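You operate a simulated robot arm through the tools that you are given. There is no shell and no other tool.

The job below is to be done with a simulated robot arm. You get a single attempt, and the scene is never put back.

Task
Plug the PC in, switch the strip on, start up and back up to the blue stick in port 2.

It is judged by the outcome, as a careful person would: the job done as asked, and still so three seconds after it is handed in. It fails if anything else is knocked over, pushed out of place, dropped, spilled or broken.

Robot
A 6-joint arm with a two-finger gripper, fixed in place. Base frame: the origin is on the floor under the middle of its stand, x ahead of it, y to its left, z up; the work surface is at about z = 0.72. Readings come in m, degrees, newtons and seconds.
It reaches about 1.637 m from its shoulder. Its first joint turns from -166.0 to 166.0 degrees. Payload 3.43 kg.
The tool frame sits at the grasp point between the pads (the TCP): z along the fingers, y along the line on which they close. The tips reach 0.02 m beyond it. The gripper opens to 0.19 m; its body begins 0.248 m behind the TCP.
Orientation is that of the tool frame in the base frame, as a unit quaternion [x, y, z, w]. With the fingers straight down and closing along the base's y, the tool's x points along the base's -x, its y along +y and its z along -z.

Tools
- The arm moves only by the tool move_arm. Its arguments are lists of equal length, an entry for each row: "travel": the shift along the tool's x, y, z in units of 30 mm (1.0 is 30 mm), a list of three; "rot": the turn, a rotation vector about the tool's x, y, z in units of 6 degrees (1.0 is 6 degrees), a list of three; "grip": the gripper command, from -1 (fully open) to 1 (shut), values between in proportion. In form: {"travel": [[tx, ty, tz], ...], "rot": [[wx, wy, wz], ...], "grip": [grip, ...]}. A call has 1 to 20 rows; each row shifts and turns the commanded pose from where the row before left it, along the tool's axes as they then stand. A call with a number of a shift or a turn outside -1 to 1 is refused whole. Rows are played at 5 a second. More than 0.05 m and 8.6 degrees between two rows, or a gripper value outside its range, and nothing of the call is played. Where a pose cannot be reached the arm comes as near as it can. A force on the tool above 90 N (or 10 N above the force at the start of the call, whichever is more), or a blocked arm, ends the call early, and 0.2 s more pass. Each finger travels about 0.045 m/s and halts on what it meets, pressing with about 40 N; the grip force reading is that of the motor and also rises with nothing between the fingers. The clock runs only during rows and for 0.2 s after the last one: add rows that do not move to give the fingers time. It gives the time, the measured TCP pose, the force on the tool (base axes), the opening and the grip force at its end, in the units of the frame above (readings bear some noise), with the torque about the TCP (base axes, N m) and any sound that the robot's microphone picked up.
- Cameras (640 x 400 px; columns grow to the right, rows downward): "scene" is fixed at [0.3981, 0.6533, 1.265]; the picture's right is [-0.66, -0.75, 0.00], its down [-0.44, 0.38, -0.81] and it looks along [0.61, -0.54, -0.58] (base axes); focal length 263 px, centre (320, 200). "wrist" rides on the gripper at [0.07, -0.008, -0.288] in the tool frame; the picture's right is [0.12, 0.99, 0.00], its down [-0.96, 0.12, -0.25] and it looks along [-0.25, 0.03, 0.97] (tool axes); focal length 261 px, centre (320, 200). There is no depth. A picture from a camera that has moved, and an enlarged one, comes with that camera's place and axes in the base frame and with its lens. The place of the scene camera against the robot may be out by one fixed shift of up to 0.018 m in any direction.
- grab_frame(camera): a new picture of that camera. No time passes.
- slide_trunk(by): slides the trunk up (or, below 0, down) by that many m; the arm rides with it, the base frame stays. It gives what a move gives, with no picture.
- zoom(camera, box): a new picture of the part [left, top, right, bottom] of that camera's present view, enlarged. No time passes.
- job_done(): hands the job in; it is judged then, once.

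Places have to be worked out from the pictures, the camera data and where the tool is seen. Open the gripper and draw the arm clear of the work before you hand the job in, unless the task says otherwise.

The tools are called after "Call:" as a command line: name --argument value ..., lists and objects as JSON in quotes. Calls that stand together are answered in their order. move_arm: Moves the arm, as the interface text tells. Its arguments: {"type":"object","properties":{"travel":{"type":"array"},"rot":{"type":"array"},"grip":{"type":"array"}},"required":["travel","rot","grip"]} The other tools are called the same way: slide_trunk (by) moves the trunk up or down; grab_frame (camera) takes a picture; zoom (camera, box) takes an enlarged picture of a part of a camera's view; job_done () hands the job in.

At the start:

```text
time_s: 0.0
eef_pos: [0.929, -0.1906, 1.0474]
orientation: [0.0, 1.0, 0.001, 0.0]
force: [-0.2, 0.6, -0.7]
moment: [-0.01, -0.02, 0.02]
grip_width: 0.1902
gripper_force: 0.1
trunk travel left (down, up): [-0.125, 0.115]
```

scene: 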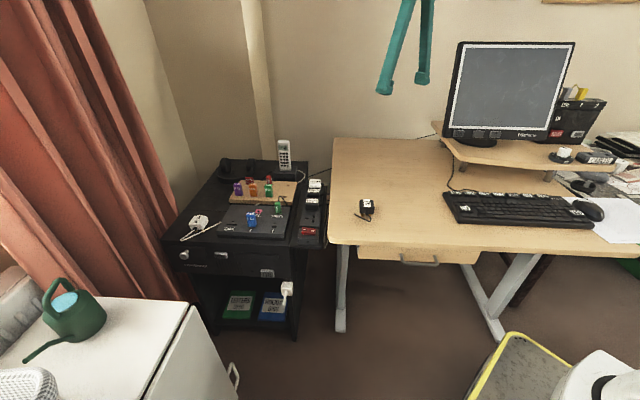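
wrist: 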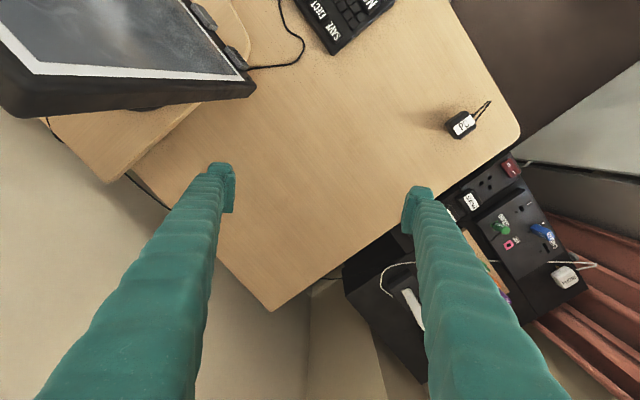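

I'll start by looking closely at the scene to identify the plugs, strip, PC and sticks.

Call:
zoom --camera "scene" --box '[160, 130, 340, 250]'

Call:
zoom --camera "scene" --box '[340, 140, 640, 260]'

Call:
zoom --camera "wrist" --box '[340, 80, 640, 330]'

Call:
zoom --camera "scene" --box '[200, 240, 320, 340]'

Call:
zoom --camera "scene" --box '[430, 20, 640, 160]'

```text
3.33 times, centred on (250, 190) of scene
camera zoom: at [0.3981, 0.6533, 1.265], right [-0.66, -0.75, 0.0], down [-0.44, 0.38, -0.81], along [0.61, -0.54, -0.58], focal length 876 px, centre (553, 233)
```

zoom: 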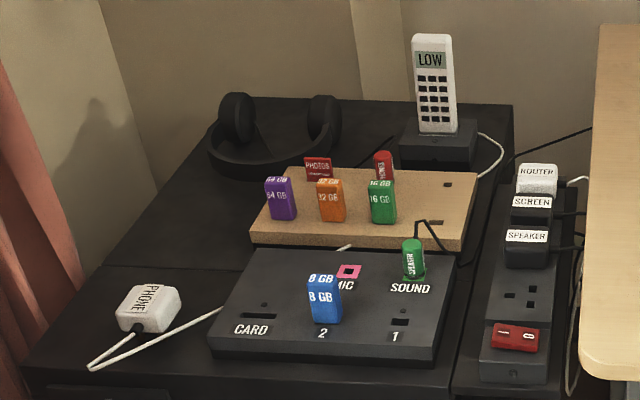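

```text
2.13 times, centred on (490, 200) of scene
camera zoom: at [0.3981, 0.6533, 1.265], right [-0.66, -0.75, 0.0], down [-0.44, 0.38, -0.81], along [0.61, -0.54, -0.58], focal length 560 px, centre (-43, 200)
```

zoom: 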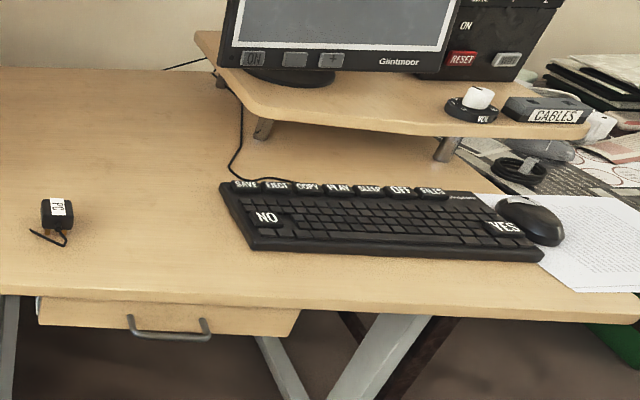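

```text
1.60 times, centred on (490, 205) of wrist
camera zoom: at [0.8601, -0.1987, 1.3337], right [-0.12, 0.99, 0.0], down [0.96, 0.12, 0.25], along [0.25, 0.03, -0.97], focal length 417 px, centre (48, 192)
```

zoom: 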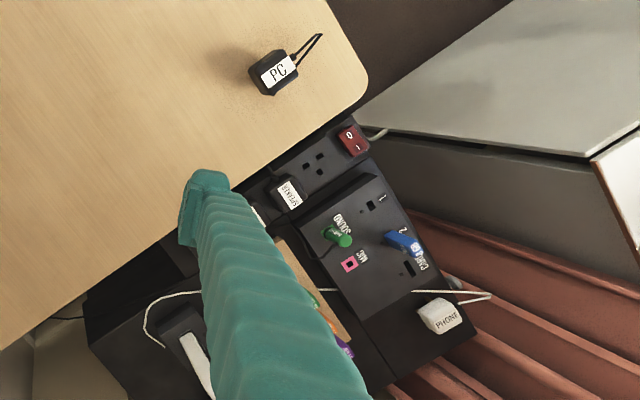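

```text
4.00 times, centred on (260, 290) of scene
camera zoom: at [0.3981, 0.6533, 1.265], right [-0.66, -0.75, 0.0], down [-0.44, 0.38, -0.81], along [0.61, -0.54, -0.58], focal length 1051 px, centre (560, -160)
```

zoom: 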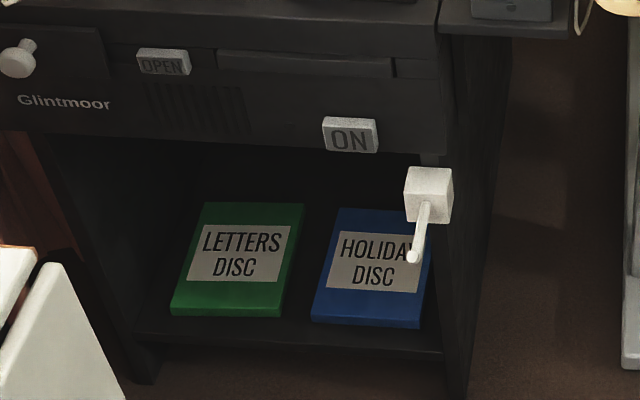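

```text
2.86 times, centred on (535, 90) of scene
camera zoom: at [0.3981, 0.6533, 1.265], right [-0.66, -0.75, 0.0], down [-0.44, 0.38, -0.81], along [0.61, -0.54, -0.58], focal length 751 px, centre (-294, 514)
```

zoom: 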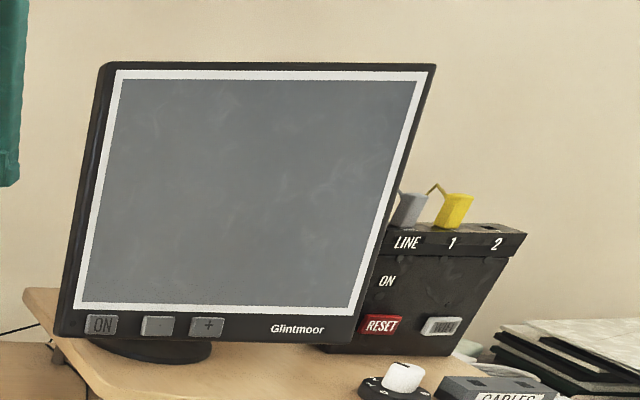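

The PC plug lies on the desk near [0.81, 0.09]. The strip's free socket is near [0.93, 0.23, 0.70], and the PC's port panel, with the blue 8 GB stick in port 2, is beyond it. I'll move the wrist over that area at the present height for a better look.

Call:
move_arm --travel '[[0, 1, 0], [0, 1, 0], [0, 1, 0], [0, 1, 0], [0, 1, 0], [0, 1, 0], [0, 1, 0], [0, 1, 0], [0, 1, 0], [0, 1, 0], [0, 1, 0], [0, 1, 0], [0, 0, 0]]' --rot '[[0, 0, 0], [0, 0, 0], [0, 0, 0], [0, 0, 0], [0, 0, 0], [0, 0, 0], [0, 0, 0], [0, 0, 0], [0, 0, 0], [0, 0, 0], [0, 0, 0], [0, 0, 0], [0, 0, 0]]' --grip '[-1, -1, -1, -1, -1, -1, -1, -1, -1, -1, -1, -1, -1]'

Call:
grab_frame --camera "wrist"

Call:
grab_frame --camera "scene"

```text
time_s: 2.8
eef_pos: [0.9283, 0.171, 1.0456]
orientation: [0.0, 1.0, 0.0, 0.0]
force: [0.2, -0.3, 1.2]
moment: [0.03, -0.01, 0.02]
grip_width: 0.1903
gripper_force: 0.1
trunk travel left (down, up): [-0.125, 0.115]
```

```text
taken
camera wrist: at [0.8592, 0.1621, 1.333], right [-0.12, 0.99, 0.0], down [0.96, 0.12, 0.25], along [0.25, 0.03, -0.97], focal length 261 px, centre (320, 200)
```

wrist: 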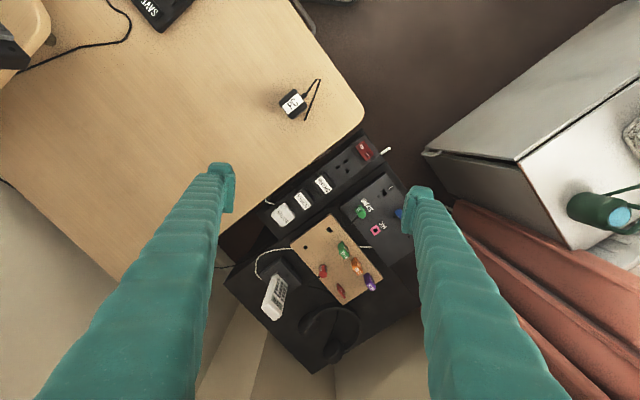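

```text
taken
```

scene: 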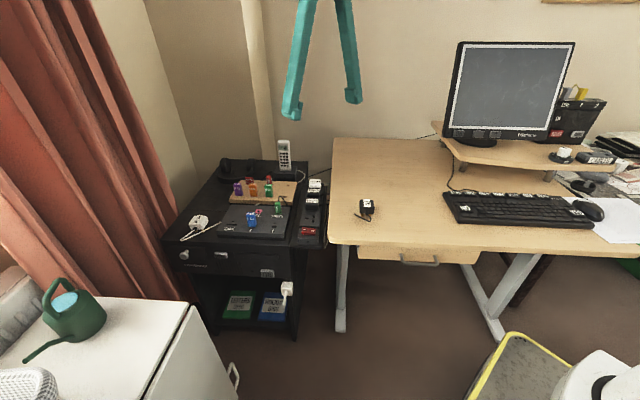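

The cabinet and the strip are turned relative to my base. I'll zoom in on the strip, the ports and the plug from here.

Call:
zoom --camera "wrist" --box '[250, 60, 420, 170]'

Call:
zoom --camera "wrist" --box '[230, 130, 430, 260]'

Call:
zoom --camera "scene" --box '[210, 170, 340, 250]'

```text
3.64 times, centred on (335, 115) of wrist
camera zoom: at [0.8592, 0.1621, 1.333], right [-0.12, 0.99, 0.0], down [0.96, 0.12, 0.25], along [0.25, 0.03, -0.97], focal length 948 px, centre (266, 509)
```

zoom: 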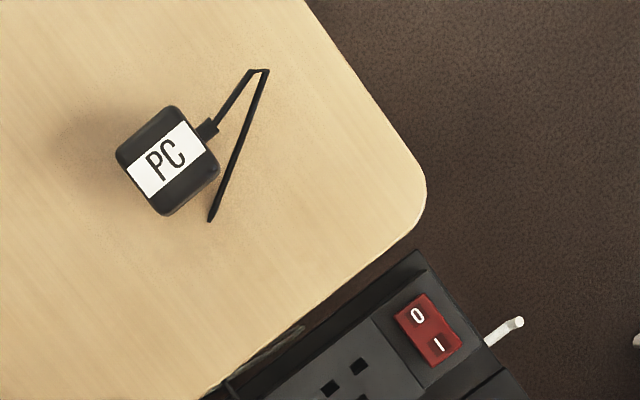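

```text
3.08 times, centred on (330, 195) of wrist
camera zoom: at [0.8592, 0.1621, 1.333], right [-0.12, 0.99, 0.0], down [0.96, 0.12, 0.25], along [0.25, 0.03, -0.97], focal length 802 px, centre (289, 215)
```

zoom: 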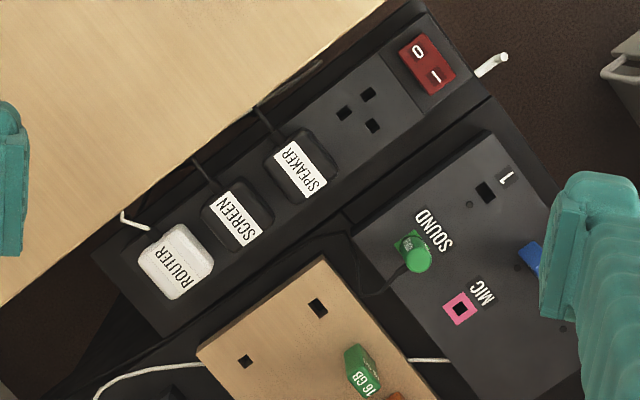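

```text
4.92 times, centred on (275, 210) of scene
camera zoom: at [0.3981, 0.6533, 1.265], right [-0.66, -0.75, 0.0], down [-0.44, 0.38, -0.81], along [0.61, -0.54, -0.58], focal length 1294 px, centre (542, 151)
```

zoom: 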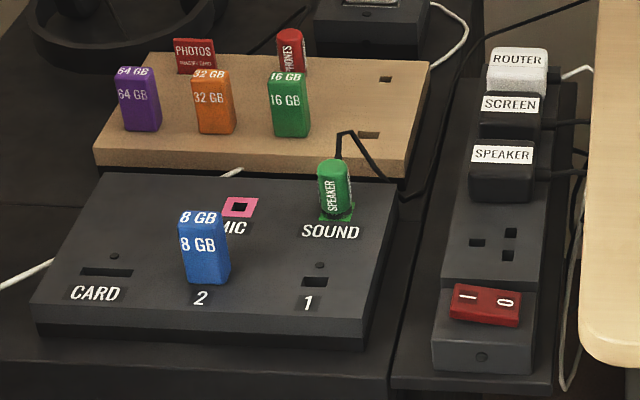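

The free socket has two slots along the desk side of the strip and one on the PC-panel side. The seated plugs' cords leave toward the desk, so the PC plug needs a turn of about +90° about the vertical. I'll check the finger shape and the plug from the scene camera.

Call:
zoom --camera "scene" --box '[260, 20, 390, 130]'

Call:
zoom --camera "scene" --box '[335, 185, 395, 230]'

Call:
zoom --camera "scene" --box '[280, 170, 340, 240]'

Call:
zoom --camera "scene" --box '[230, 245, 310, 305]'

```text
3.64 times, centred on (325, 75) of scene
camera zoom: at [0.3981, 0.6533, 1.265], right [-0.66, -0.75, 0.0], down [-0.44, 0.38, -0.81], along [0.61, -0.54, -0.58], focal length 955 px, centre (302, 654)
```

zoom: 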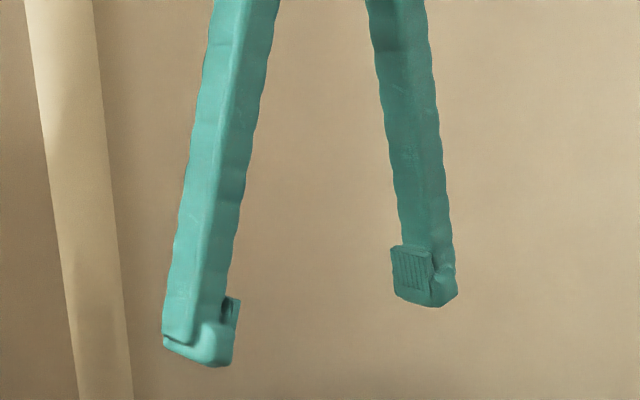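

```text
8.89 times, centred on (365, 208) of scene
camera zoom: at [0.3981, 0.6533, 1.265], right [-0.66, -0.75, 0.0], down [-0.44, 0.38, -0.81], along [0.61, -0.54, -0.58], focal length 2336 px, centre (-80, 133)
```

zoom: 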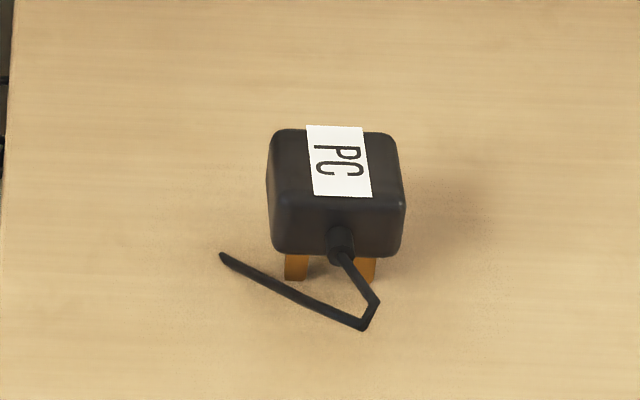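

```text
5.71 times, centred on (310, 205) of scene
camera zoom: at [0.3981, 0.6533, 1.265], right [-0.66, -0.75, 0.0], down [-0.44, 0.38, -0.81], along [0.61, -0.54, -0.58], focal length 1501 px, centre (377, 171)
```

zoom: 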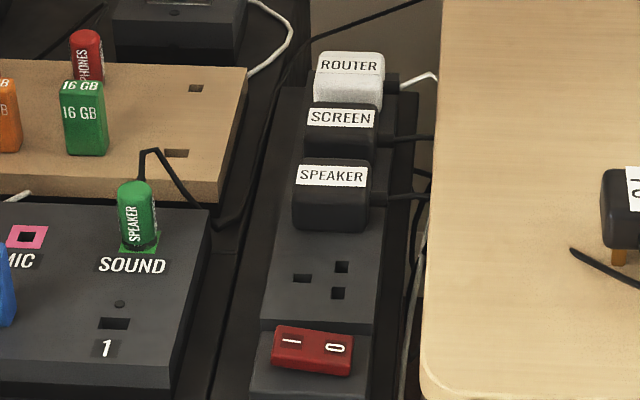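

```text
6.67 times, centred on (270, 275) of scene
camera zoom: at [0.3981, 0.6533, 1.265], right [-0.66, -0.75, 0.0], down [-0.44, 0.38, -0.81], along [0.61, -0.54, -0.58], focal length 1752 px, centre (653, -300)
```

zoom: 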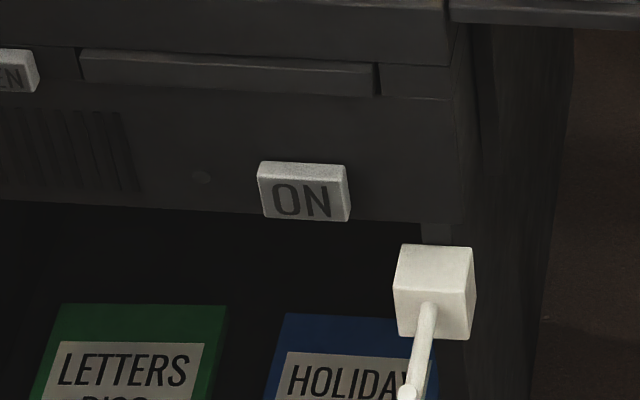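

The PC plug stands on its pins, label up, with the cord pointing at about 133° in the base frame and its boot low on that face. I'll move above it at a safe height and turn +43.5° so the fingers close along the cord axis.

Call:
move_arm --travel '[[0.983, -0.59, 0.8], [0.983, -0.59, 0.8], [0.983, -0.59, 0.8], [0.983, -0.59, 0.8], [0, 0, 0], [0, 0, 0], [0, 0, 0], [0, 0, 0], [0, 0, 0], [0, 0, 0], [0, 0, 0], [0, 0, 0], [0, 0, 0]]' --rot '[[0, 0, 0], [0, 0, 0], [0, 0, 0], [0, 0, 0], [0, 0, -1], [0, 0, -1], [0, 0, -1], [0, 0, -1], [0, 0, -1], [0, 0, -1], [0, 0, -1], [0, 0, -0.25], [0, 0, 0]]' --grip '[-1, -1, -1, -1, -1, -1, -1, -1, -1, -1, -1, -1, -1]'

Call:
grab_frame --camera "wrist"

Call:
zoom --camera "wrist" --box '[240, 150, 400, 250]'

```text
time_s: 5.6
eef_pos: [0.8113, 0.0992, 0.9513]
orientation: [-0.371, 0.929, 0.0, 0.0]
force: [0.8, -0.6, -1.0]
moment: [0.02, 0.01, -0.04]
grip_width: 0.1902
gripper_force: 0.0
trunk travel left (down, up): [-0.125, 0.115]
```

```text
taken
camera wrist: at [0.7671, 0.0447, 1.2375], right [-0.77, 0.64, 0.0], down [0.62, 0.75, 0.25], along [0.16, 0.19, -0.97], focal length 261 px, centre (320, 200)
```

wrist: 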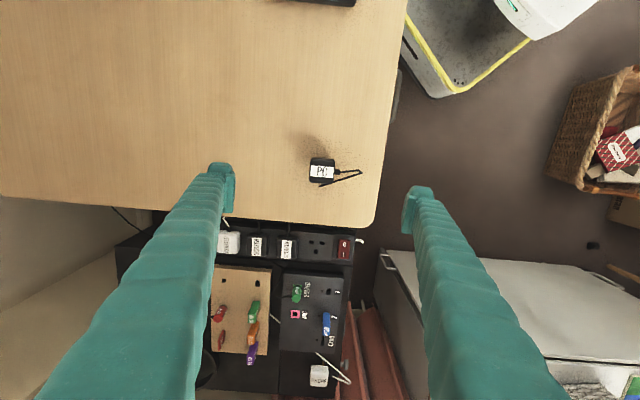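

```text
4.00 times, centred on (320, 200) of wrist
camera zoom: at [0.7671, 0.0447, 1.2375], right [-0.77, 0.64, 0.0], down [0.62, 0.75, 0.25], along [0.16, 0.19, -0.97], focal length 1043 px, centre (320, 200)
```

zoom: 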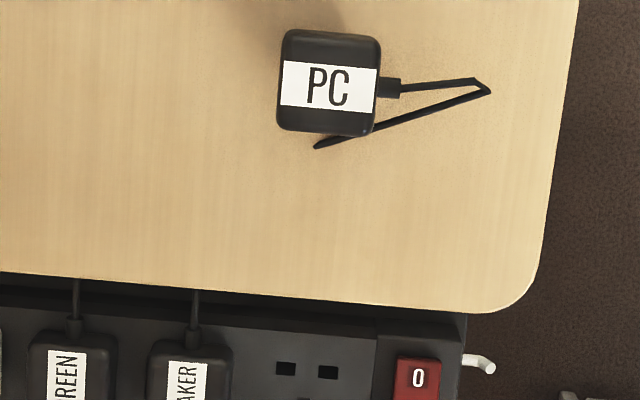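

The plug sits about 5 mm along +tool-y from the TCP and is turned about 3.4° more than the fingers. I'll correct that, come partway down and narrow the opening to about 0.08 m to see how the fingers sit around it.

Call:
move_arm --travel '[[0.047, 0.167, 1], [0, 0, 1], [0, 0, 1], [0, 0, 0], [0, 0, 0], [0, 0, 0], [0, 0, 0]]' --rot '[[0, 0, 0], [0, 0, -0.57], [0, 0, 0], [0, 0, 0], [0, 0, 0], [0, 0, 0], [0, 0, 0]]' --grip '[0.16, 0.16, 0.16, 0.16, 0.16, 0.16, 0.16]'

Call:
grab_frame --camera "wrist"

Call:
zoom --camera "wrist" --box '[240, 120, 400, 220]'

Call:
zoom --camera "scene" --box '[305, 130, 425, 230]'

```text
time_s: 7.2
eef_pos: [0.8059, 0.1026, 0.8604]
orientation: [-0.399, 0.917, 0.0, 0.0]
force: [-0.1, 0.7, -0.3]
moment: [0.01, -0.06, 0.0]
grip_width: 0.0798
gripper_force: 0.1
trunk travel left (down, up): [-0.125, 0.115]
```

```text
taken
camera wrist: at [0.7648, 0.0447, 1.1458], right [-0.81, 0.59, 0.0], down [0.57, 0.78, 0.25], along [0.15, 0.2, -0.97], focal length 261 px, centre (320, 200)
```

wrist: 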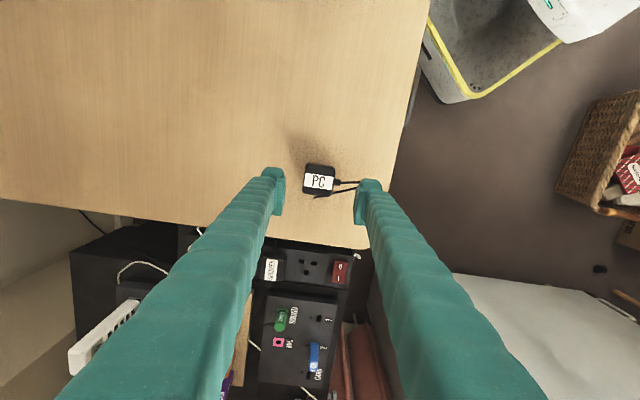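

```text
4.00 times, centred on (320, 170) of wrist
camera zoom: at [0.7648, 0.0447, 1.1458], right [-0.81, 0.59, 0.0], down [0.57, 0.78, 0.25], along [0.15, 0.2, -0.97], focal length 1043 px, centre (320, 320)
```

zoom: 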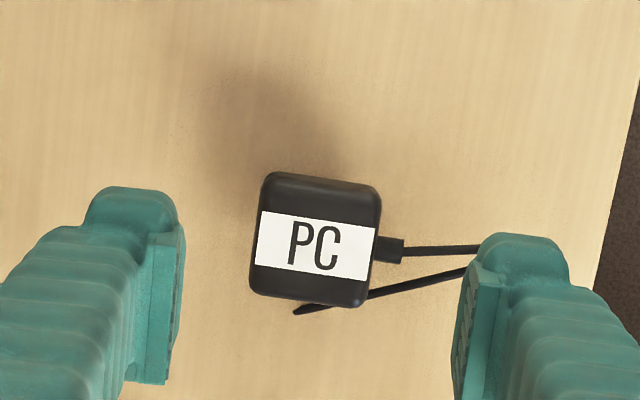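

```text
4.00 times, centred on (365, 180) of scene
camera zoom: at [0.3981, 0.6533, 1.265], right [-0.66, -0.75, 0.0], down [-0.44, 0.38, -0.81], along [0.61, -0.54, -0.58], focal length 1051 px, centre (140, 280)
```

zoom: 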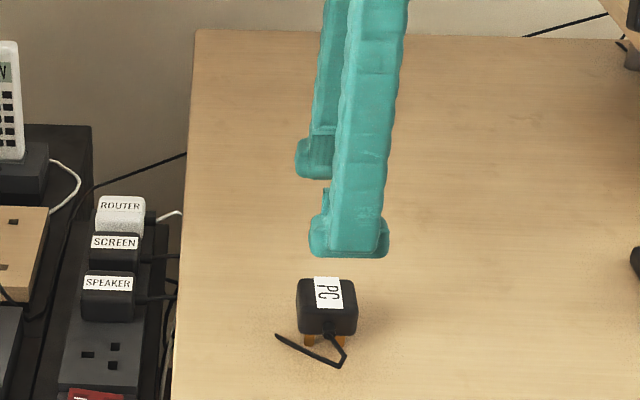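

The plug is now centred to within about 1 mm, at roughly [0.807, 0.102], with a 1.3° over-rotation. I'll lower the tips to z≈0.752, just above the cord boot, still open at 0.08 m, and check the height from the scene camera.

Call:
move_arm --travel '[[-0.02, -0.04, 1], [0, 0, 1], [0, 0, 0.9], [0, 0, 0]]' --rot '[[0, 0, 0.2], [0, 0, 0], [0, 0, 0], [0, 0, 0]]' --grip '[0.16, 0.16, 0.16, 0.16]'

Call:
zoom --camera "scene" --box '[335, 170, 405, 230]'

Call:
zoom --camera "wrist" --box '[240, 150, 400, 250]'

```text
time_s: 8.2
eef_pos: [0.806, 0.1034, 0.7726]
orientation: [-0.389, 0.921, 0.0, 0.0]
force: [0.2, 0.2, -0.2]
moment: [0.03, 0.0, -0.03]
grip_width: 0.0799
gripper_force: 0.0
trunk travel left (down, up): [-0.125, 0.115]
```

```text
6.67 times, centred on (370, 200) of scene
camera zoom: at [0.3981, 0.6533, 1.265], right [-0.66, -0.75, 0.0], down [-0.44, 0.38, -0.81], along [0.61, -0.54, -0.58], focal length 1752 px, centre (-13, 200)
```

zoom: 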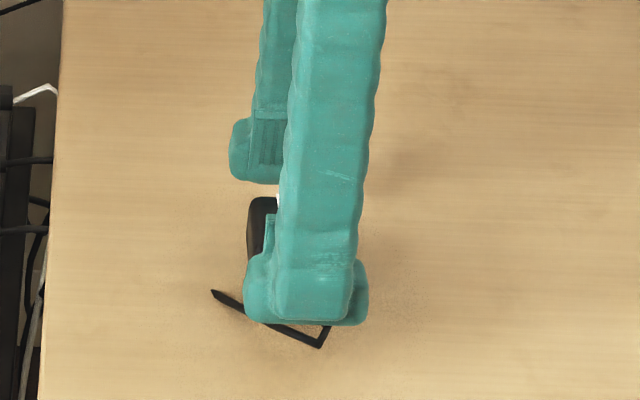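

```text
4.00 times, centred on (320, 200) of wrist
camera zoom: at [0.765, 0.0466, 1.0594], right [-0.79, 0.61, 0.0], down [0.59, 0.77, 0.25], along [0.15, 0.2, -0.97], focal length 1043 px, centre (320, 200)
```

zoom: 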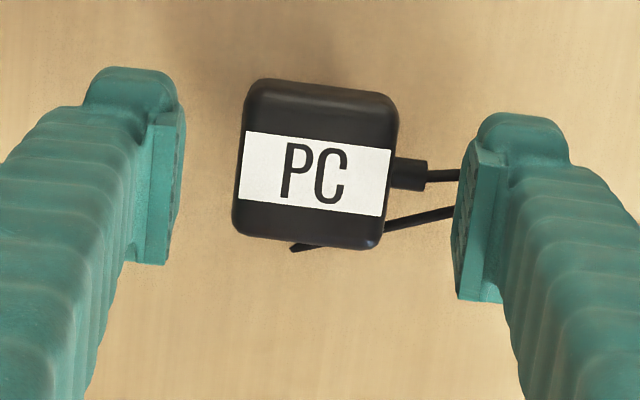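

The fingers straddle the plug and it's centred to about 1.5 mm. I'll close partway to about 0.056 m and check that the pad clears the boot rather than pressing on it.

Call:
move_arm --travel '[[0.05, -0.02, 0], [0, 0, 0], [0, 0, 0]]' --rot '[[0, 0, 0], [0, 0, 0], [0, 0, 0]]' --grip '[0.41, 0.41, 0.41]'

Call:
zoom --camera "wrist" --box '[260, 150, 380, 225]'

Call:
zoom --camera "scene" --box '[335, 170, 405, 230]'

```text
time_s: 9.0
eef_pos: [0.8068, 0.1005, 0.774]
orientation: [-0.39, 0.921, 0.0, 0.0]
force: [-0.5, 0.9, -0.4]
moment: [0.0, 0.02, 0.01]
grip_width: 0.0559
gripper_force: 0.1
trunk travel left (down, up): [-0.125, 0.115]
```

```text
5.33 times, centred on (320, 188) of wrist
camera zoom: at [0.7649, 0.0445, 1.0601], right [-0.79, 0.61, 0.0], down [0.59, 0.77, 0.25], along [0.15, 0.2, -0.97], focal length 1390 px, centre (320, 267)
```

zoom: 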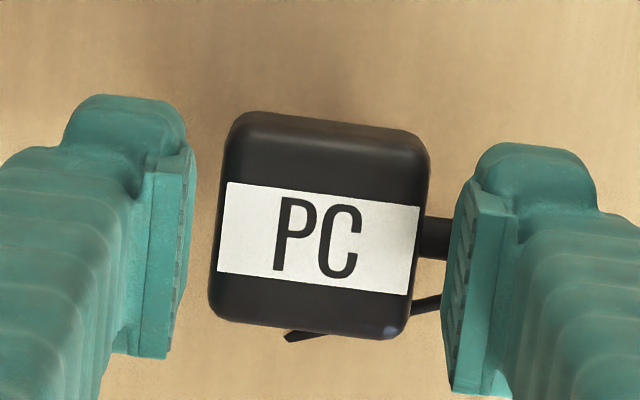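

```text
6.67 times, centred on (370, 200) of scene
camera zoom: at [0.3981, 0.6533, 1.265], right [-0.66, -0.75, 0.0], down [-0.44, 0.38, -0.81], along [0.61, -0.54, -0.58], focal length 1752 px, centre (-13, 200)
```

zoom: 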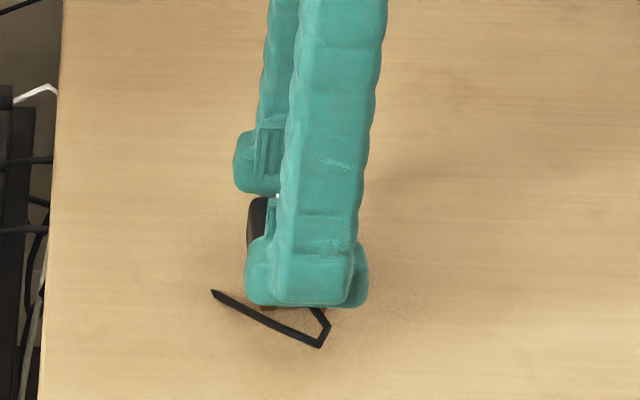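

The boot end disappears under the right pad with no contact force, so the pads are above it. I'll lower in 2 mm steps, watching the force, to get more grip on the body.

Call:
move_arm --travel '[[0, 0, 0.067], [0, 0, 0]]' --rot '[[0, 0, 0], [0, 0, 0]]' --grip '[0.41, 0.41]'

Call:
move_arm --travel '[[0, 0, 0.067], [0, 0, 0]]' --rot '[[0, 0, 0], [0, 0, 0]]' --grip '[0.41, 0.41]'

```text
time_s: 9.6
eef_pos: [0.8066, 0.1012, 0.7717]
orientation: [-0.389, 0.921, 0.0, 0.0]
force: [0.1, 0.8, 0.5]
moment: [0.0, -0.03, 0.01]
grip_width: 0.0559
gripper_force: 0.1
trunk travel left (down, up): [-0.125, 0.115]
```

```text
time_s: 10.2
eef_pos: [0.808, 0.1002, 0.7713]
orientation: [-0.388, 0.921, 0.0, 0.0]
force: [0.1, 0.0, -0.6]
moment: [-0.01, -0.01, 0.0]
grip_width: 0.0563
gripper_force: 0.0
trunk travel left (down, up): [-0.125, 0.115]
```

No contact yet at TCP z≈0.770. Two more 2 mm steps.

Call:
move_arm --travel '[[0, 0, 0.067], [0, 0, 0]]' --rot '[[0, 0, 0], [0, 0, 0]]' --grip '[0.41, 0.41]'

Call:
zoom --camera "wrist" --box '[260, 150, 380, 225]'

Call:
zoom --camera "scene" --box '[340, 180, 395, 225]'

```text
time_s: 10.8
eef_pos: [0.8076, 0.1002, 0.7683]
orientation: [-0.39, 0.921, 0.0, 0.001]
force: [-0.3, -0.5, 0.3]
moment: [0.0, 0.02, 0.0]
grip_width: 0.0563
gripper_force: 0.1
trunk travel left (down, up): [-0.125, 0.115]
```

```text
5.33 times, centred on (320, 188) of wrist
camera zoom: at [0.765, 0.0438, 1.0542], right [-0.79, 0.61, 0.0], down [0.59, 0.77, 0.25], along [0.15, 0.2, -0.97], focal length 1390 px, centre (320, 267)
```

zoom: 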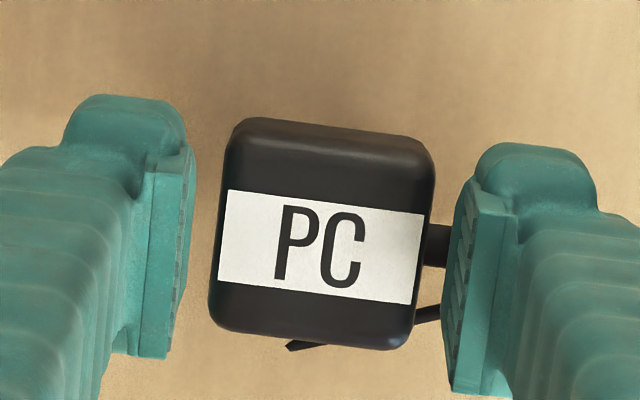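

```text
8.89 times, centred on (368, 202) of scene
camera zoom: at [0.3981, 0.6533, 1.265], right [-0.66, -0.75, 0.0], down [-0.44, 0.38, -0.81], along [0.61, -0.54, -0.58], focal length 2336 px, centre (-102, 178)
```

zoom: 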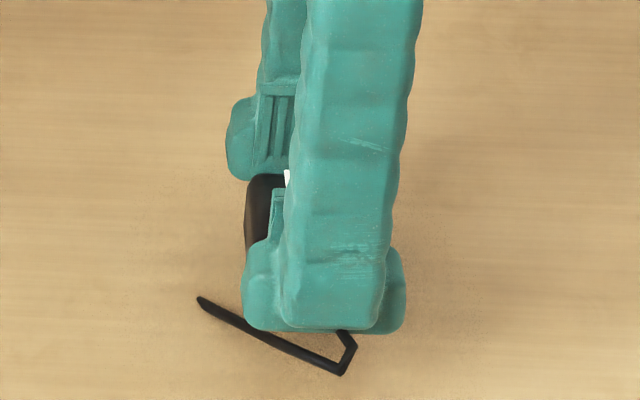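

From the scene view the tips overlap the plug's top by only about 6 mm. I'll keep lowering in small steps with force checks.

Call:
move_arm --travel '[[0, 0, 0.067], [0, 0, 0]]' --rot '[[0, 0, 0], [0, 0, 0]]' --grip '[0.41, 0.41]'

Call:
move_arm --travel '[[0, 0, 0.067], [0, 0, 0]]' --rot '[[0, 0, 0], [0, 0, 0]]' --grip '[0.41, 0.41]'

Call:
zoom --camera "wrist" --box '[260, 150, 380, 225]'

Call:
zoom --camera "scene" --box '[340, 180, 395, 225]'

```text
time_s: 11.4
eef_pos: [0.806, 0.0993, 0.7669]
orientation: [-0.39, 0.921, -0.001, 0.0]
force: [0.3, 0.0, 0.4]
moment: [0.0, 0.01, 0.02]
grip_width: 0.0561
gripper_force: 0.0
trunk travel left (down, up): [-0.125, 0.115]
```

```text
time_s: 12.0
eef_pos: [0.8086, 0.0983, 0.7635]
orientation: [-0.39, 0.921, -0.001, 0.0]
force: [-0.4, 0.3, -0.5]
moment: [0.0, -0.01, 0.04]
grip_width: 0.0558
gripper_force: 0.1
trunk travel left (down, up): [-0.125, 0.115]
```

```text
5.33 times, centred on (320, 188) of wrist
camera zoom: at [0.7651, 0.043, 1.0503], right [-0.79, 0.61, 0.0], down [0.59, 0.77, 0.25], along [0.15, 0.2, -0.97], focal length 1390 px, centre (320, 267)
```

zoom: 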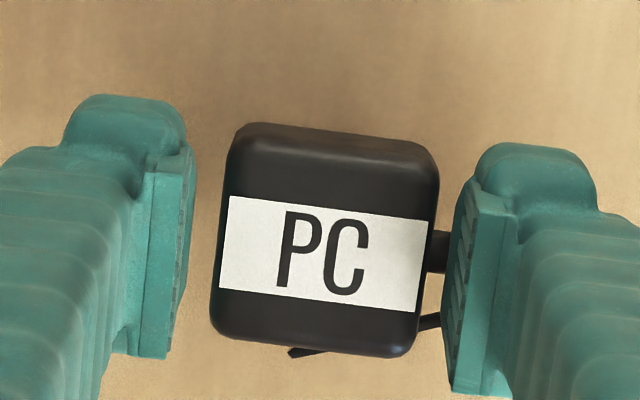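

```text
8.89 times, centred on (368, 202) of scene
camera zoom: at [0.3981, 0.6533, 1.265], right [-0.66, -0.75, 0.0], down [-0.44, 0.38, -0.81], along [0.61, -0.54, -0.58], focal length 2336 px, centre (-102, 178)
```

zoom: 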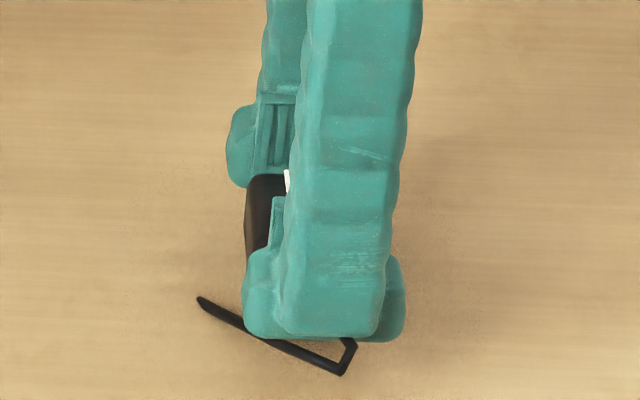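

The overlap is now about 10 mm and there's still no contact. The plug sits about 2 mm toward the right pad, so I'll shift to centre it and then close on it.

Call:
move_arm --travel '[[0, 0.08, 0.02], [0, 0, 0], [0, 0, 0], [0, 0, 0], [0, 0, 0], [0, 0, 0]]' --rot '[[0, 0, 0], [0, 0, 0], [0, 0, 0], [0, 0, 0], [0, 0, 0], [0, 0, 0]]' --grip '[0.41, 0.5, 0.6, 1, 1, 1]'

Call:
zoom --camera "wrist" --box '[260, 150, 380, 225]'

Call:
zoom --camera "scene" --box '[340, 180, 395, 225]'

```text
time_s: 13.4
eef_pos: [0.8045, 0.1008, 0.7638]
orientation: [-0.389, 0.921, 0.0, 0.0]
force: [-0.1, -0.3, -0.7]
moment: [-0.03, -0.01, 0.02]
grip_width: 0.0445
gripper_force: 39.7
trunk travel left (down, up): [-0.125, 0.115]
```

```text
5.33 times, centred on (320, 188) of wrist
camera zoom: at [0.7632, 0.0448, 1.05], right [-0.79, 0.61, 0.0], down [0.59, 0.77, 0.25], along [0.15, 0.2, -0.97], focal length 1390 px, centre (320, 267)
```

zoom: 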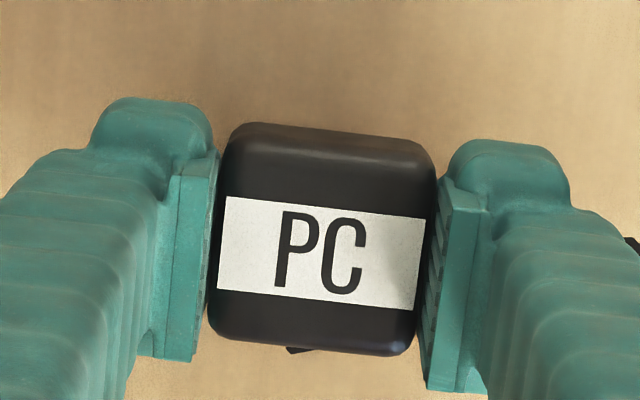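

```text
8.89 times, centred on (368, 202) of scene
camera zoom: at [0.3981, 0.6533, 1.265], right [-0.66, -0.75, 0.0], down [-0.44, 0.38, -0.81], along [0.61, -0.54, -0.58], focal length 2336 px, centre (-102, 178)
```

zoom: 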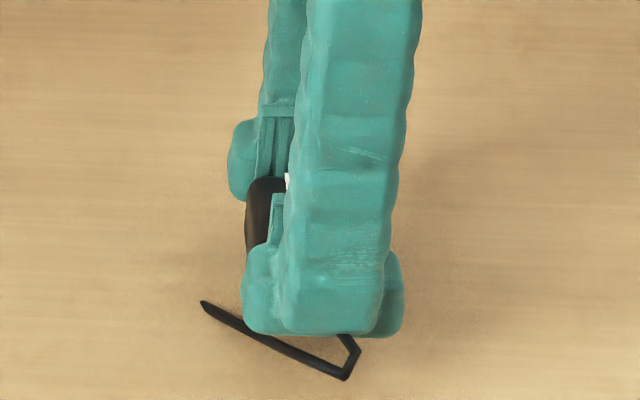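

The plug is held at 44.5 mm with 40 N. I'll lift it straight up and check that it comes along level.

Call:
move_arm --travel '[[0, 0, -0.5], [0, 0, -1], [0, 0, -1], [0, 0, -1], [0, 0, -1], [0, 0, 0]]' --rot '[[0, 0, 0], [0, 0, 0], [0, 0, 0], [0, 0, 0], [0, 0, 0], [0, 0, 0]]' --grip '[1, 1, 1, 1, 1, 1]'

Call:
zoom --camera "wrist" --box '[240, 140, 400, 240]'

Call:
zoom --camera "scene" --box '[320, 120, 420, 220]'

```text
time_s: 14.8
eef_pos: [0.8056, 0.1001, 0.8992]
orientation: [-0.389, 0.921, 0.0, 0.0]
force: [0.0, 0.6, -0.8]
moment: [0.01, -0.02, -0.04]
grip_width: 0.0445
gripper_force: 40.0
trunk travel left (down, up): [-0.125, 0.115]
```

```text
4.00 times, centred on (320, 190) of wrist
camera zoom: at [0.7634, 0.0442, 1.1852], right [-0.79, 0.61, 0.0], down [0.59, 0.77, 0.25], along [0.15, 0.2, -0.97], focal length 1043 px, centre (320, 240)
```

zoom: 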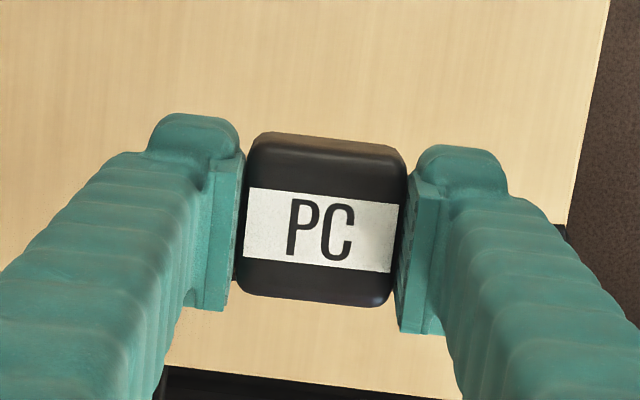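

```text
4.00 times, centred on (370, 170) of scene
camera zoom: at [0.3981, 0.6533, 1.265], right [-0.66, -0.75, 0.0], down [-0.44, 0.38, -0.81], along [0.61, -0.54, -0.58], focal length 1051 px, centre (120, 320)
```

zoom: 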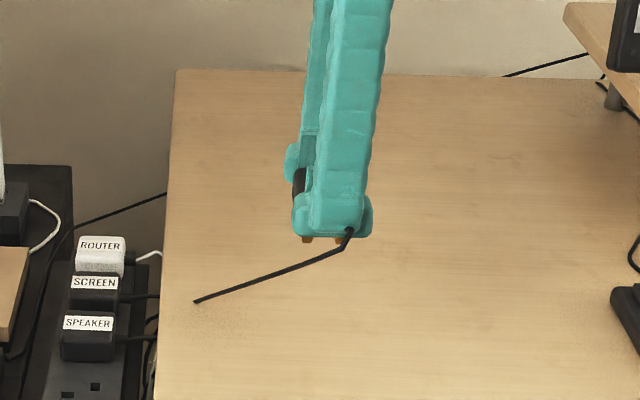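

The plug is held firmly and level. Now I'll carry it over toward the switch end of the strip, high above everything, before turning it.

Call:
move_arm --travel '[[-0.76, 0.4975, 0], [-0.76, 0.4975, 0], [-0.76, 0.4975, 0], [-0.76, 0.4975, 0], [-0.76, 0.4975, 0], [-0.76, 0.4975, 0], [-0.76, 0.4975, 0], [-0.76, 0.4975, 0], [0, 0, 0]]' --rot '[[0, 0, 0], [0, 0, 0], [0, 0, 0], [0, 0, 0], [0, 0, 0], [0, 0, 0], [0, 0, 0], [0, 0, 0], [0, 0, 0]]' --grip '[1, 1, 1, 1, 1, 1, 1, 1, 1]'

Call:
move_arm --travel '[[0, 0, 0], [0, 0, 0], [0, 0, 0], [0, 0, 0], [0, 0, 0], [0, 0, 0], [0, 0, 0], [0, 0, 0], [0, 0, 0], [0, 0, 0], [0, 0, 0], [0, 0, 0], [0, 0, 0], [0, 0, 0], [0, 0, 0], [0, 0, 0]]' --rot '[[0, 0, -1], [0, 0, -1], [0, 0, -1], [0, 0, -1], [0, 0, -1], [0, 0, -1], [0, 0, -1], [0, 0, -1], [0, 0, -1], [0, 0, -1], [0, 0, -1], [0, 0, -1], [0, 0, -1], [0, 0, -1], [0, 0, -1], [0, 0, 0]]' --grip '[1, 1, 1, 1, 1, 1, 1, 1, 1, 1, 1, 1, 1, 1, 1, 1]'

Call:
grab_frame --camera "wrist"

Call:
grab_frame --camera "scene"

```text
time_s: 16.8
eef_pos: [0.8475, 0.3164, 0.8968]
orientation: [-0.389, 0.921, 0.001, 0.0]
force: [0.6, -0.2, -0.8]
moment: [0.0, 0.02, -0.03]
grip_width: 0.0445
gripper_force: 40.1
trunk travel left (down, up): [-0.125, 0.115]
```

```text
time_s: 20.2
eef_pos: [0.8474, 0.3163, 0.8992]
orientation: [0.926, -0.376, 0.0, 0.0]
force: [-0.5, -0.4, -0.5]
moment: [0.03, -0.01, -0.01]
grip_width: 0.0446
gripper_force: 40.2
trunk travel left (down, up): [-0.125, 0.115]
```

```text
taken
camera wrist: at [0.9047, 0.2724, 1.185], right [-0.61, -0.8, 0.0], down [-0.77, 0.59, 0.25], along [-0.2, 0.15, -0.97], focal length 261 px, centre (320, 200)
```

wrist: 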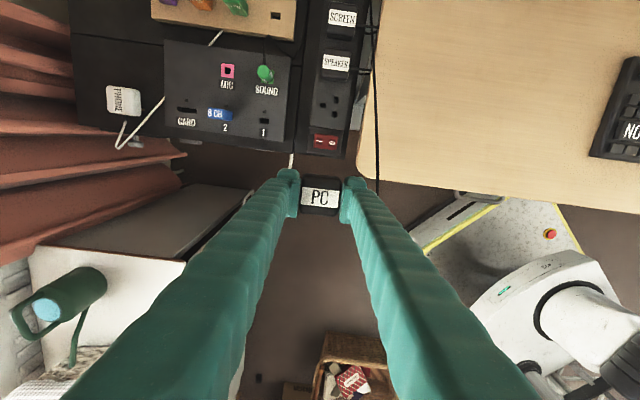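

```text
taken
```

scene: 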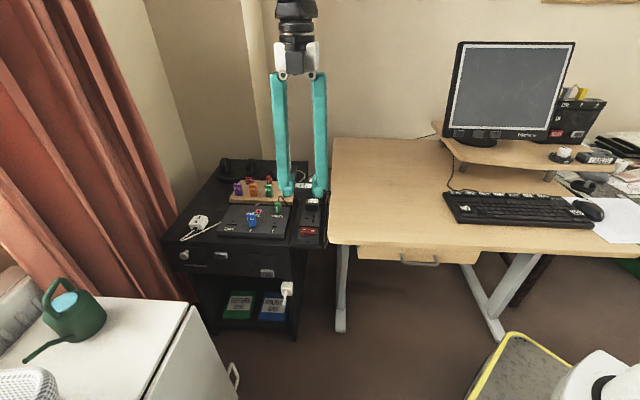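

The orientation is now right, with the cord side toward the desk. I'll zoom in on the strip to measure where the socket is relative to the seated plugs and the held plug.

Call:
zoom --camera "wrist" --box '[270, 80, 390, 155]'

Call:
zoom --camera "wrist" --box '[280, 0, 400, 75]'

Call:
zoom --camera "wrist" --box '[260, 150, 380, 225]'

Call:
zoom --camera "wrist" --box '[150, 30, 310, 150]'

```text
5.33 times, centred on (330, 118) of wrist
camera zoom: at [0.9047, 0.2724, 1.185], right [-0.61, -0.8, 0.0], down [-0.77, 0.59, 0.25], along [-0.2, 0.15, -0.97], focal length 1390 px, centre (267, 640)
```

zoom: 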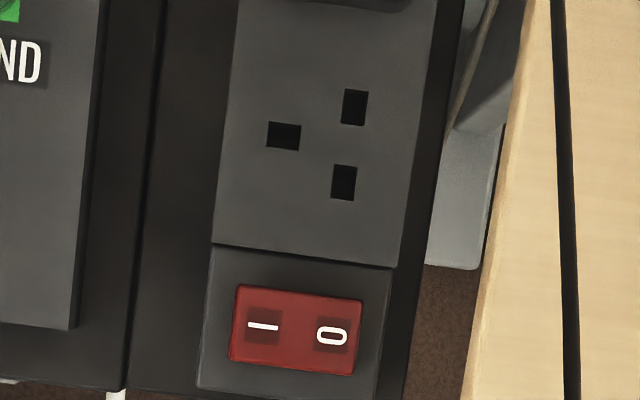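

```text
5.33 times, centred on (340, 38) of wrist
camera zoom: at [0.9047, 0.2724, 1.185], right [-0.61, -0.8, 0.0], down [-0.77, 0.59, 0.25], along [-0.2, 0.15, -0.97], focal length 1390 px, centre (213, 1067)
```

zoom: 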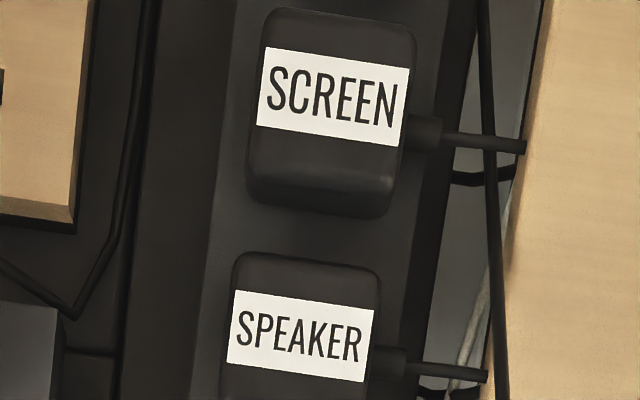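

```text
5.33 times, centred on (320, 188) of wrist
camera zoom: at [0.9047, 0.2724, 1.185], right [-0.61, -0.8, 0.0], down [-0.77, 0.59, 0.25], along [-0.2, 0.15, -0.97], focal length 1390 px, centre (320, 267)
```

zoom: 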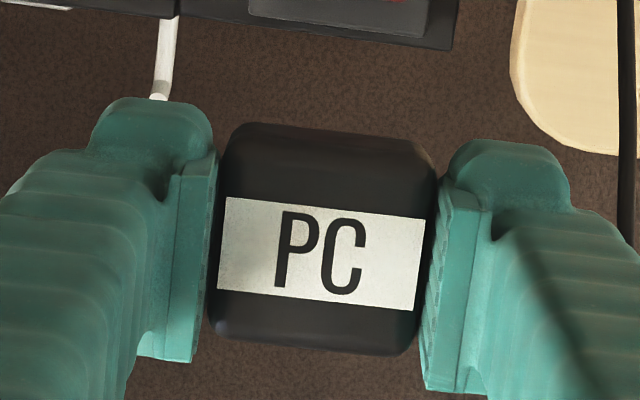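

```text
3.33 times, centred on (230, 90) of wrist
camera zoom: at [0.9047, 0.2724, 1.185], right [-0.61, -0.8, 0.0], down [-0.77, 0.59, 0.25], along [-0.2, 0.15, -0.97], focal length 869 px, centre (620, 567)
```

zoom: 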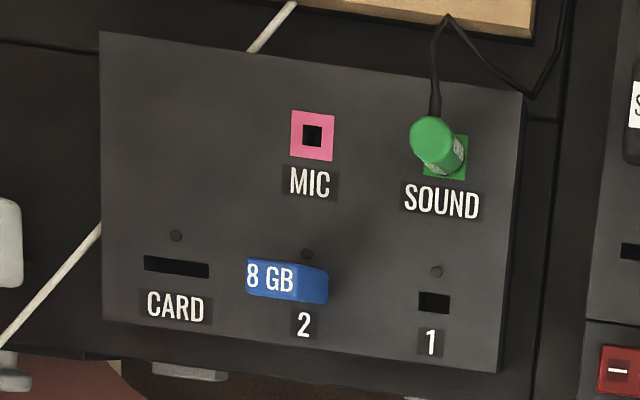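

Measured in the tool frame, the socket centre is about [0.1165, 0.003] and the pitch from the SPEAKER and SCREEN plugs gives the same place, with yaw aligned to within 0.5°. The held plug's centre is at about [-0.0025, 0.001], so I'll shift +0.119 in x and +0.0028 in y, then lower to about 60 mm above the strip to recheck.

Call:
move_arm --travel '[[0.99, 0.023, 0], [0.99, 0.023, 0], [0.99, 0.023, 0], [0.99, 0.023, 0], [0, 0, 1], [0, 0, 1], [0, 0, 0.9], [0, 0, 0]]' --rot '[[0, 0, 0], [0, 0, 0], [0, 0, 0], [0, 0, 0], [0, 0, 0], [0, 0, 0], [0, 0, 0], [0, 0, 0]]' --grip '[1, 1, 1, 1, 1, 1, 1, 1]'

Call:
zoom --camera "wrist" --box '[230, 100, 390, 250]'

Call:
zoom --camera "scene" --box '[260, 160, 360, 240]'

Call:
zoom --camera "wrist" --box '[270, 20, 390, 140]'

```text
time_s: 22.0
eef_pos: [0.9299, 0.2308, 0.8128]
orientation: [0.927, -0.376, 0.0, 0.0]
force: [-0.1, 0.7, -0.8]
moment: [-0.01, -0.03, 0.0]
grip_width: 0.0446
gripper_force: 39.8
trunk travel left (down, up): [-0.125, 0.115]
```

```text
2.67 times, centred on (310, 175) of wrist
camera zoom: at [0.9872, 0.1875, 1.0984], right [-0.61, -0.79, 0.0], down [-0.77, 0.59, 0.25], along [-0.2, 0.15, -0.97], focal length 695 px, centre (347, 267)
```

zoom: 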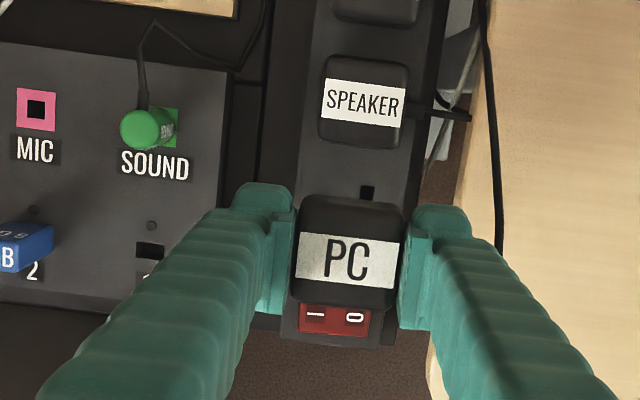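

```text
5.00 times, centred on (310, 200) of scene
camera zoom: at [0.3981, 0.6533, 1.265], right [-0.66, -0.75, 0.0], down [-0.44, 0.38, -0.81], along [0.61, -0.54, -0.58], focal length 1314 px, centre (370, 200)
```

zoom: 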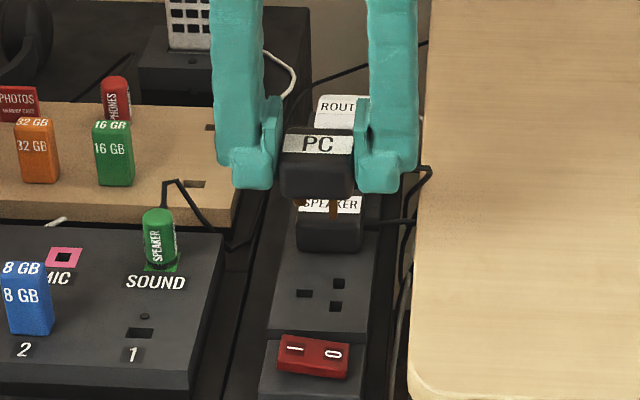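

```text
3.33 times, centred on (330, 80) of wrist
camera zoom: at [0.9872, 0.1875, 1.0984], right [-0.61, -0.79, 0.0], down [-0.77, 0.59, 0.25], along [-0.2, 0.15, -0.97], focal length 869 px, centre (287, 600)
```

zoom: 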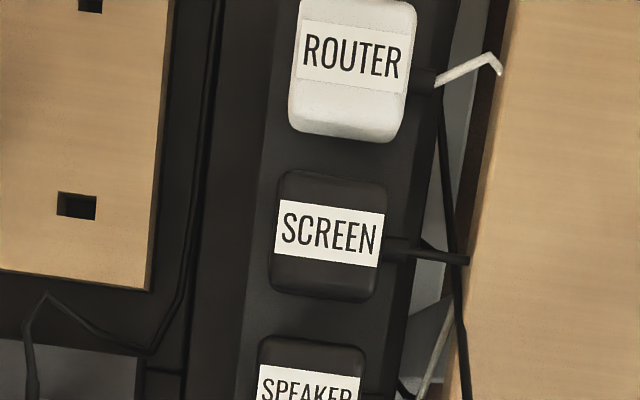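

The plug is almost over the socket. Using the evenly spaced ROUTER, SCREEN and SPEAKER plugs, the remaining correction is about +0.8 mm in x and -0.5 mm in y. I'll apply that and lower 55 mm, watching the force.

Call:
move_arm --travel '[[0.027, -0.017, 0.8], [0, 0, 0.6], [0, 0, 0.43], [0, 0, 0]]' --rot '[[0, 0, 0], [0, 0, 0], [0, 0, 0], [0, 0, 0]]' --grip '[1, 1, 1, 1]'

Call:
zoom --camera "wrist" --box '[260, 90, 380, 240]'

Call:
zoom --camera "scene" --box '[280, 180, 340, 230]'

Call:
zoom --camera "wrist" --box '[270, 20, 390, 140]'

```text
time_s: 23.0
eef_pos: [0.9294, 0.2299, 0.7581]
orientation: [0.927, -0.376, 0.0, 0.0]
force: [-0.6, -0.4, 0.0]
moment: [0.03, 0.02, 0.01]
grip_width: 0.0447
gripper_force: 40.1
trunk travel left (down, up): [-0.125, 0.115]
```

```text
2.67 times, centred on (320, 165) of wrist
camera zoom: at [0.9876, 0.1871, 1.0434], right [-0.61, -0.79, 0.0], down [-0.77, 0.59, 0.25], along [-0.2, 0.15, -0.97], focal length 695 px, centre (320, 293)
```

zoom: 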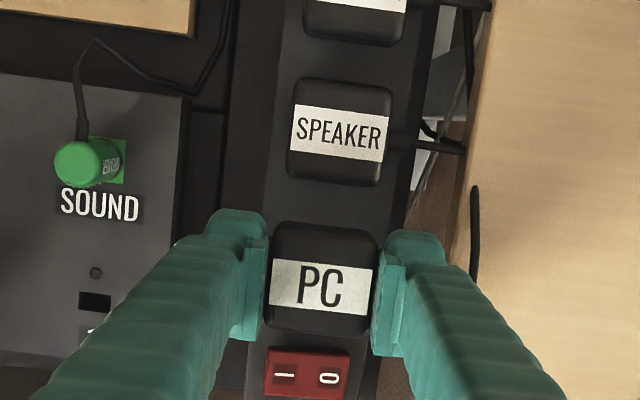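

```text
8.00 times, centred on (310, 205) of scene
camera zoom: at [0.3981, 0.6533, 1.265], right [-0.66, -0.75, 0.0], down [-0.44, 0.38, -0.81], along [0.61, -0.54, -0.58], focal length 2102 px, centre (400, 160)
```

zoom: 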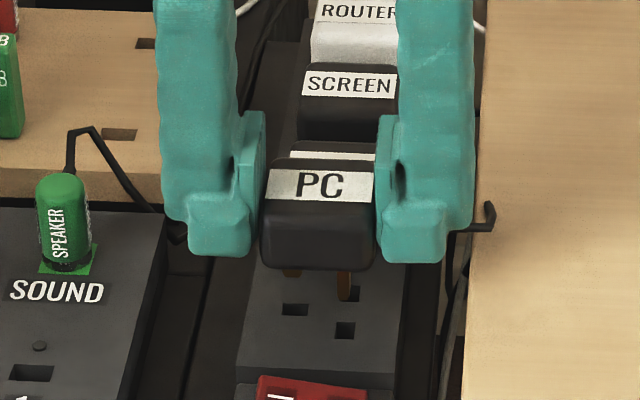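

```text
3.33 times, centred on (330, 80) of wrist
camera zoom: at [0.9876, 0.1871, 1.0434], right [-0.61, -0.79, 0.0], down [-0.77, 0.59, 0.25], along [-0.2, 0.15, -0.97], focal length 869 px, centre (287, 600)
```

zoom: 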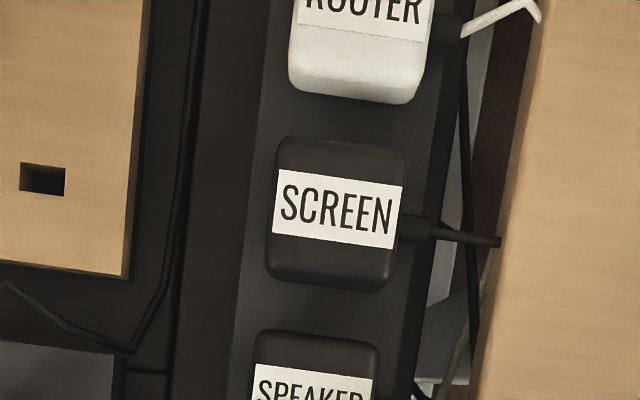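

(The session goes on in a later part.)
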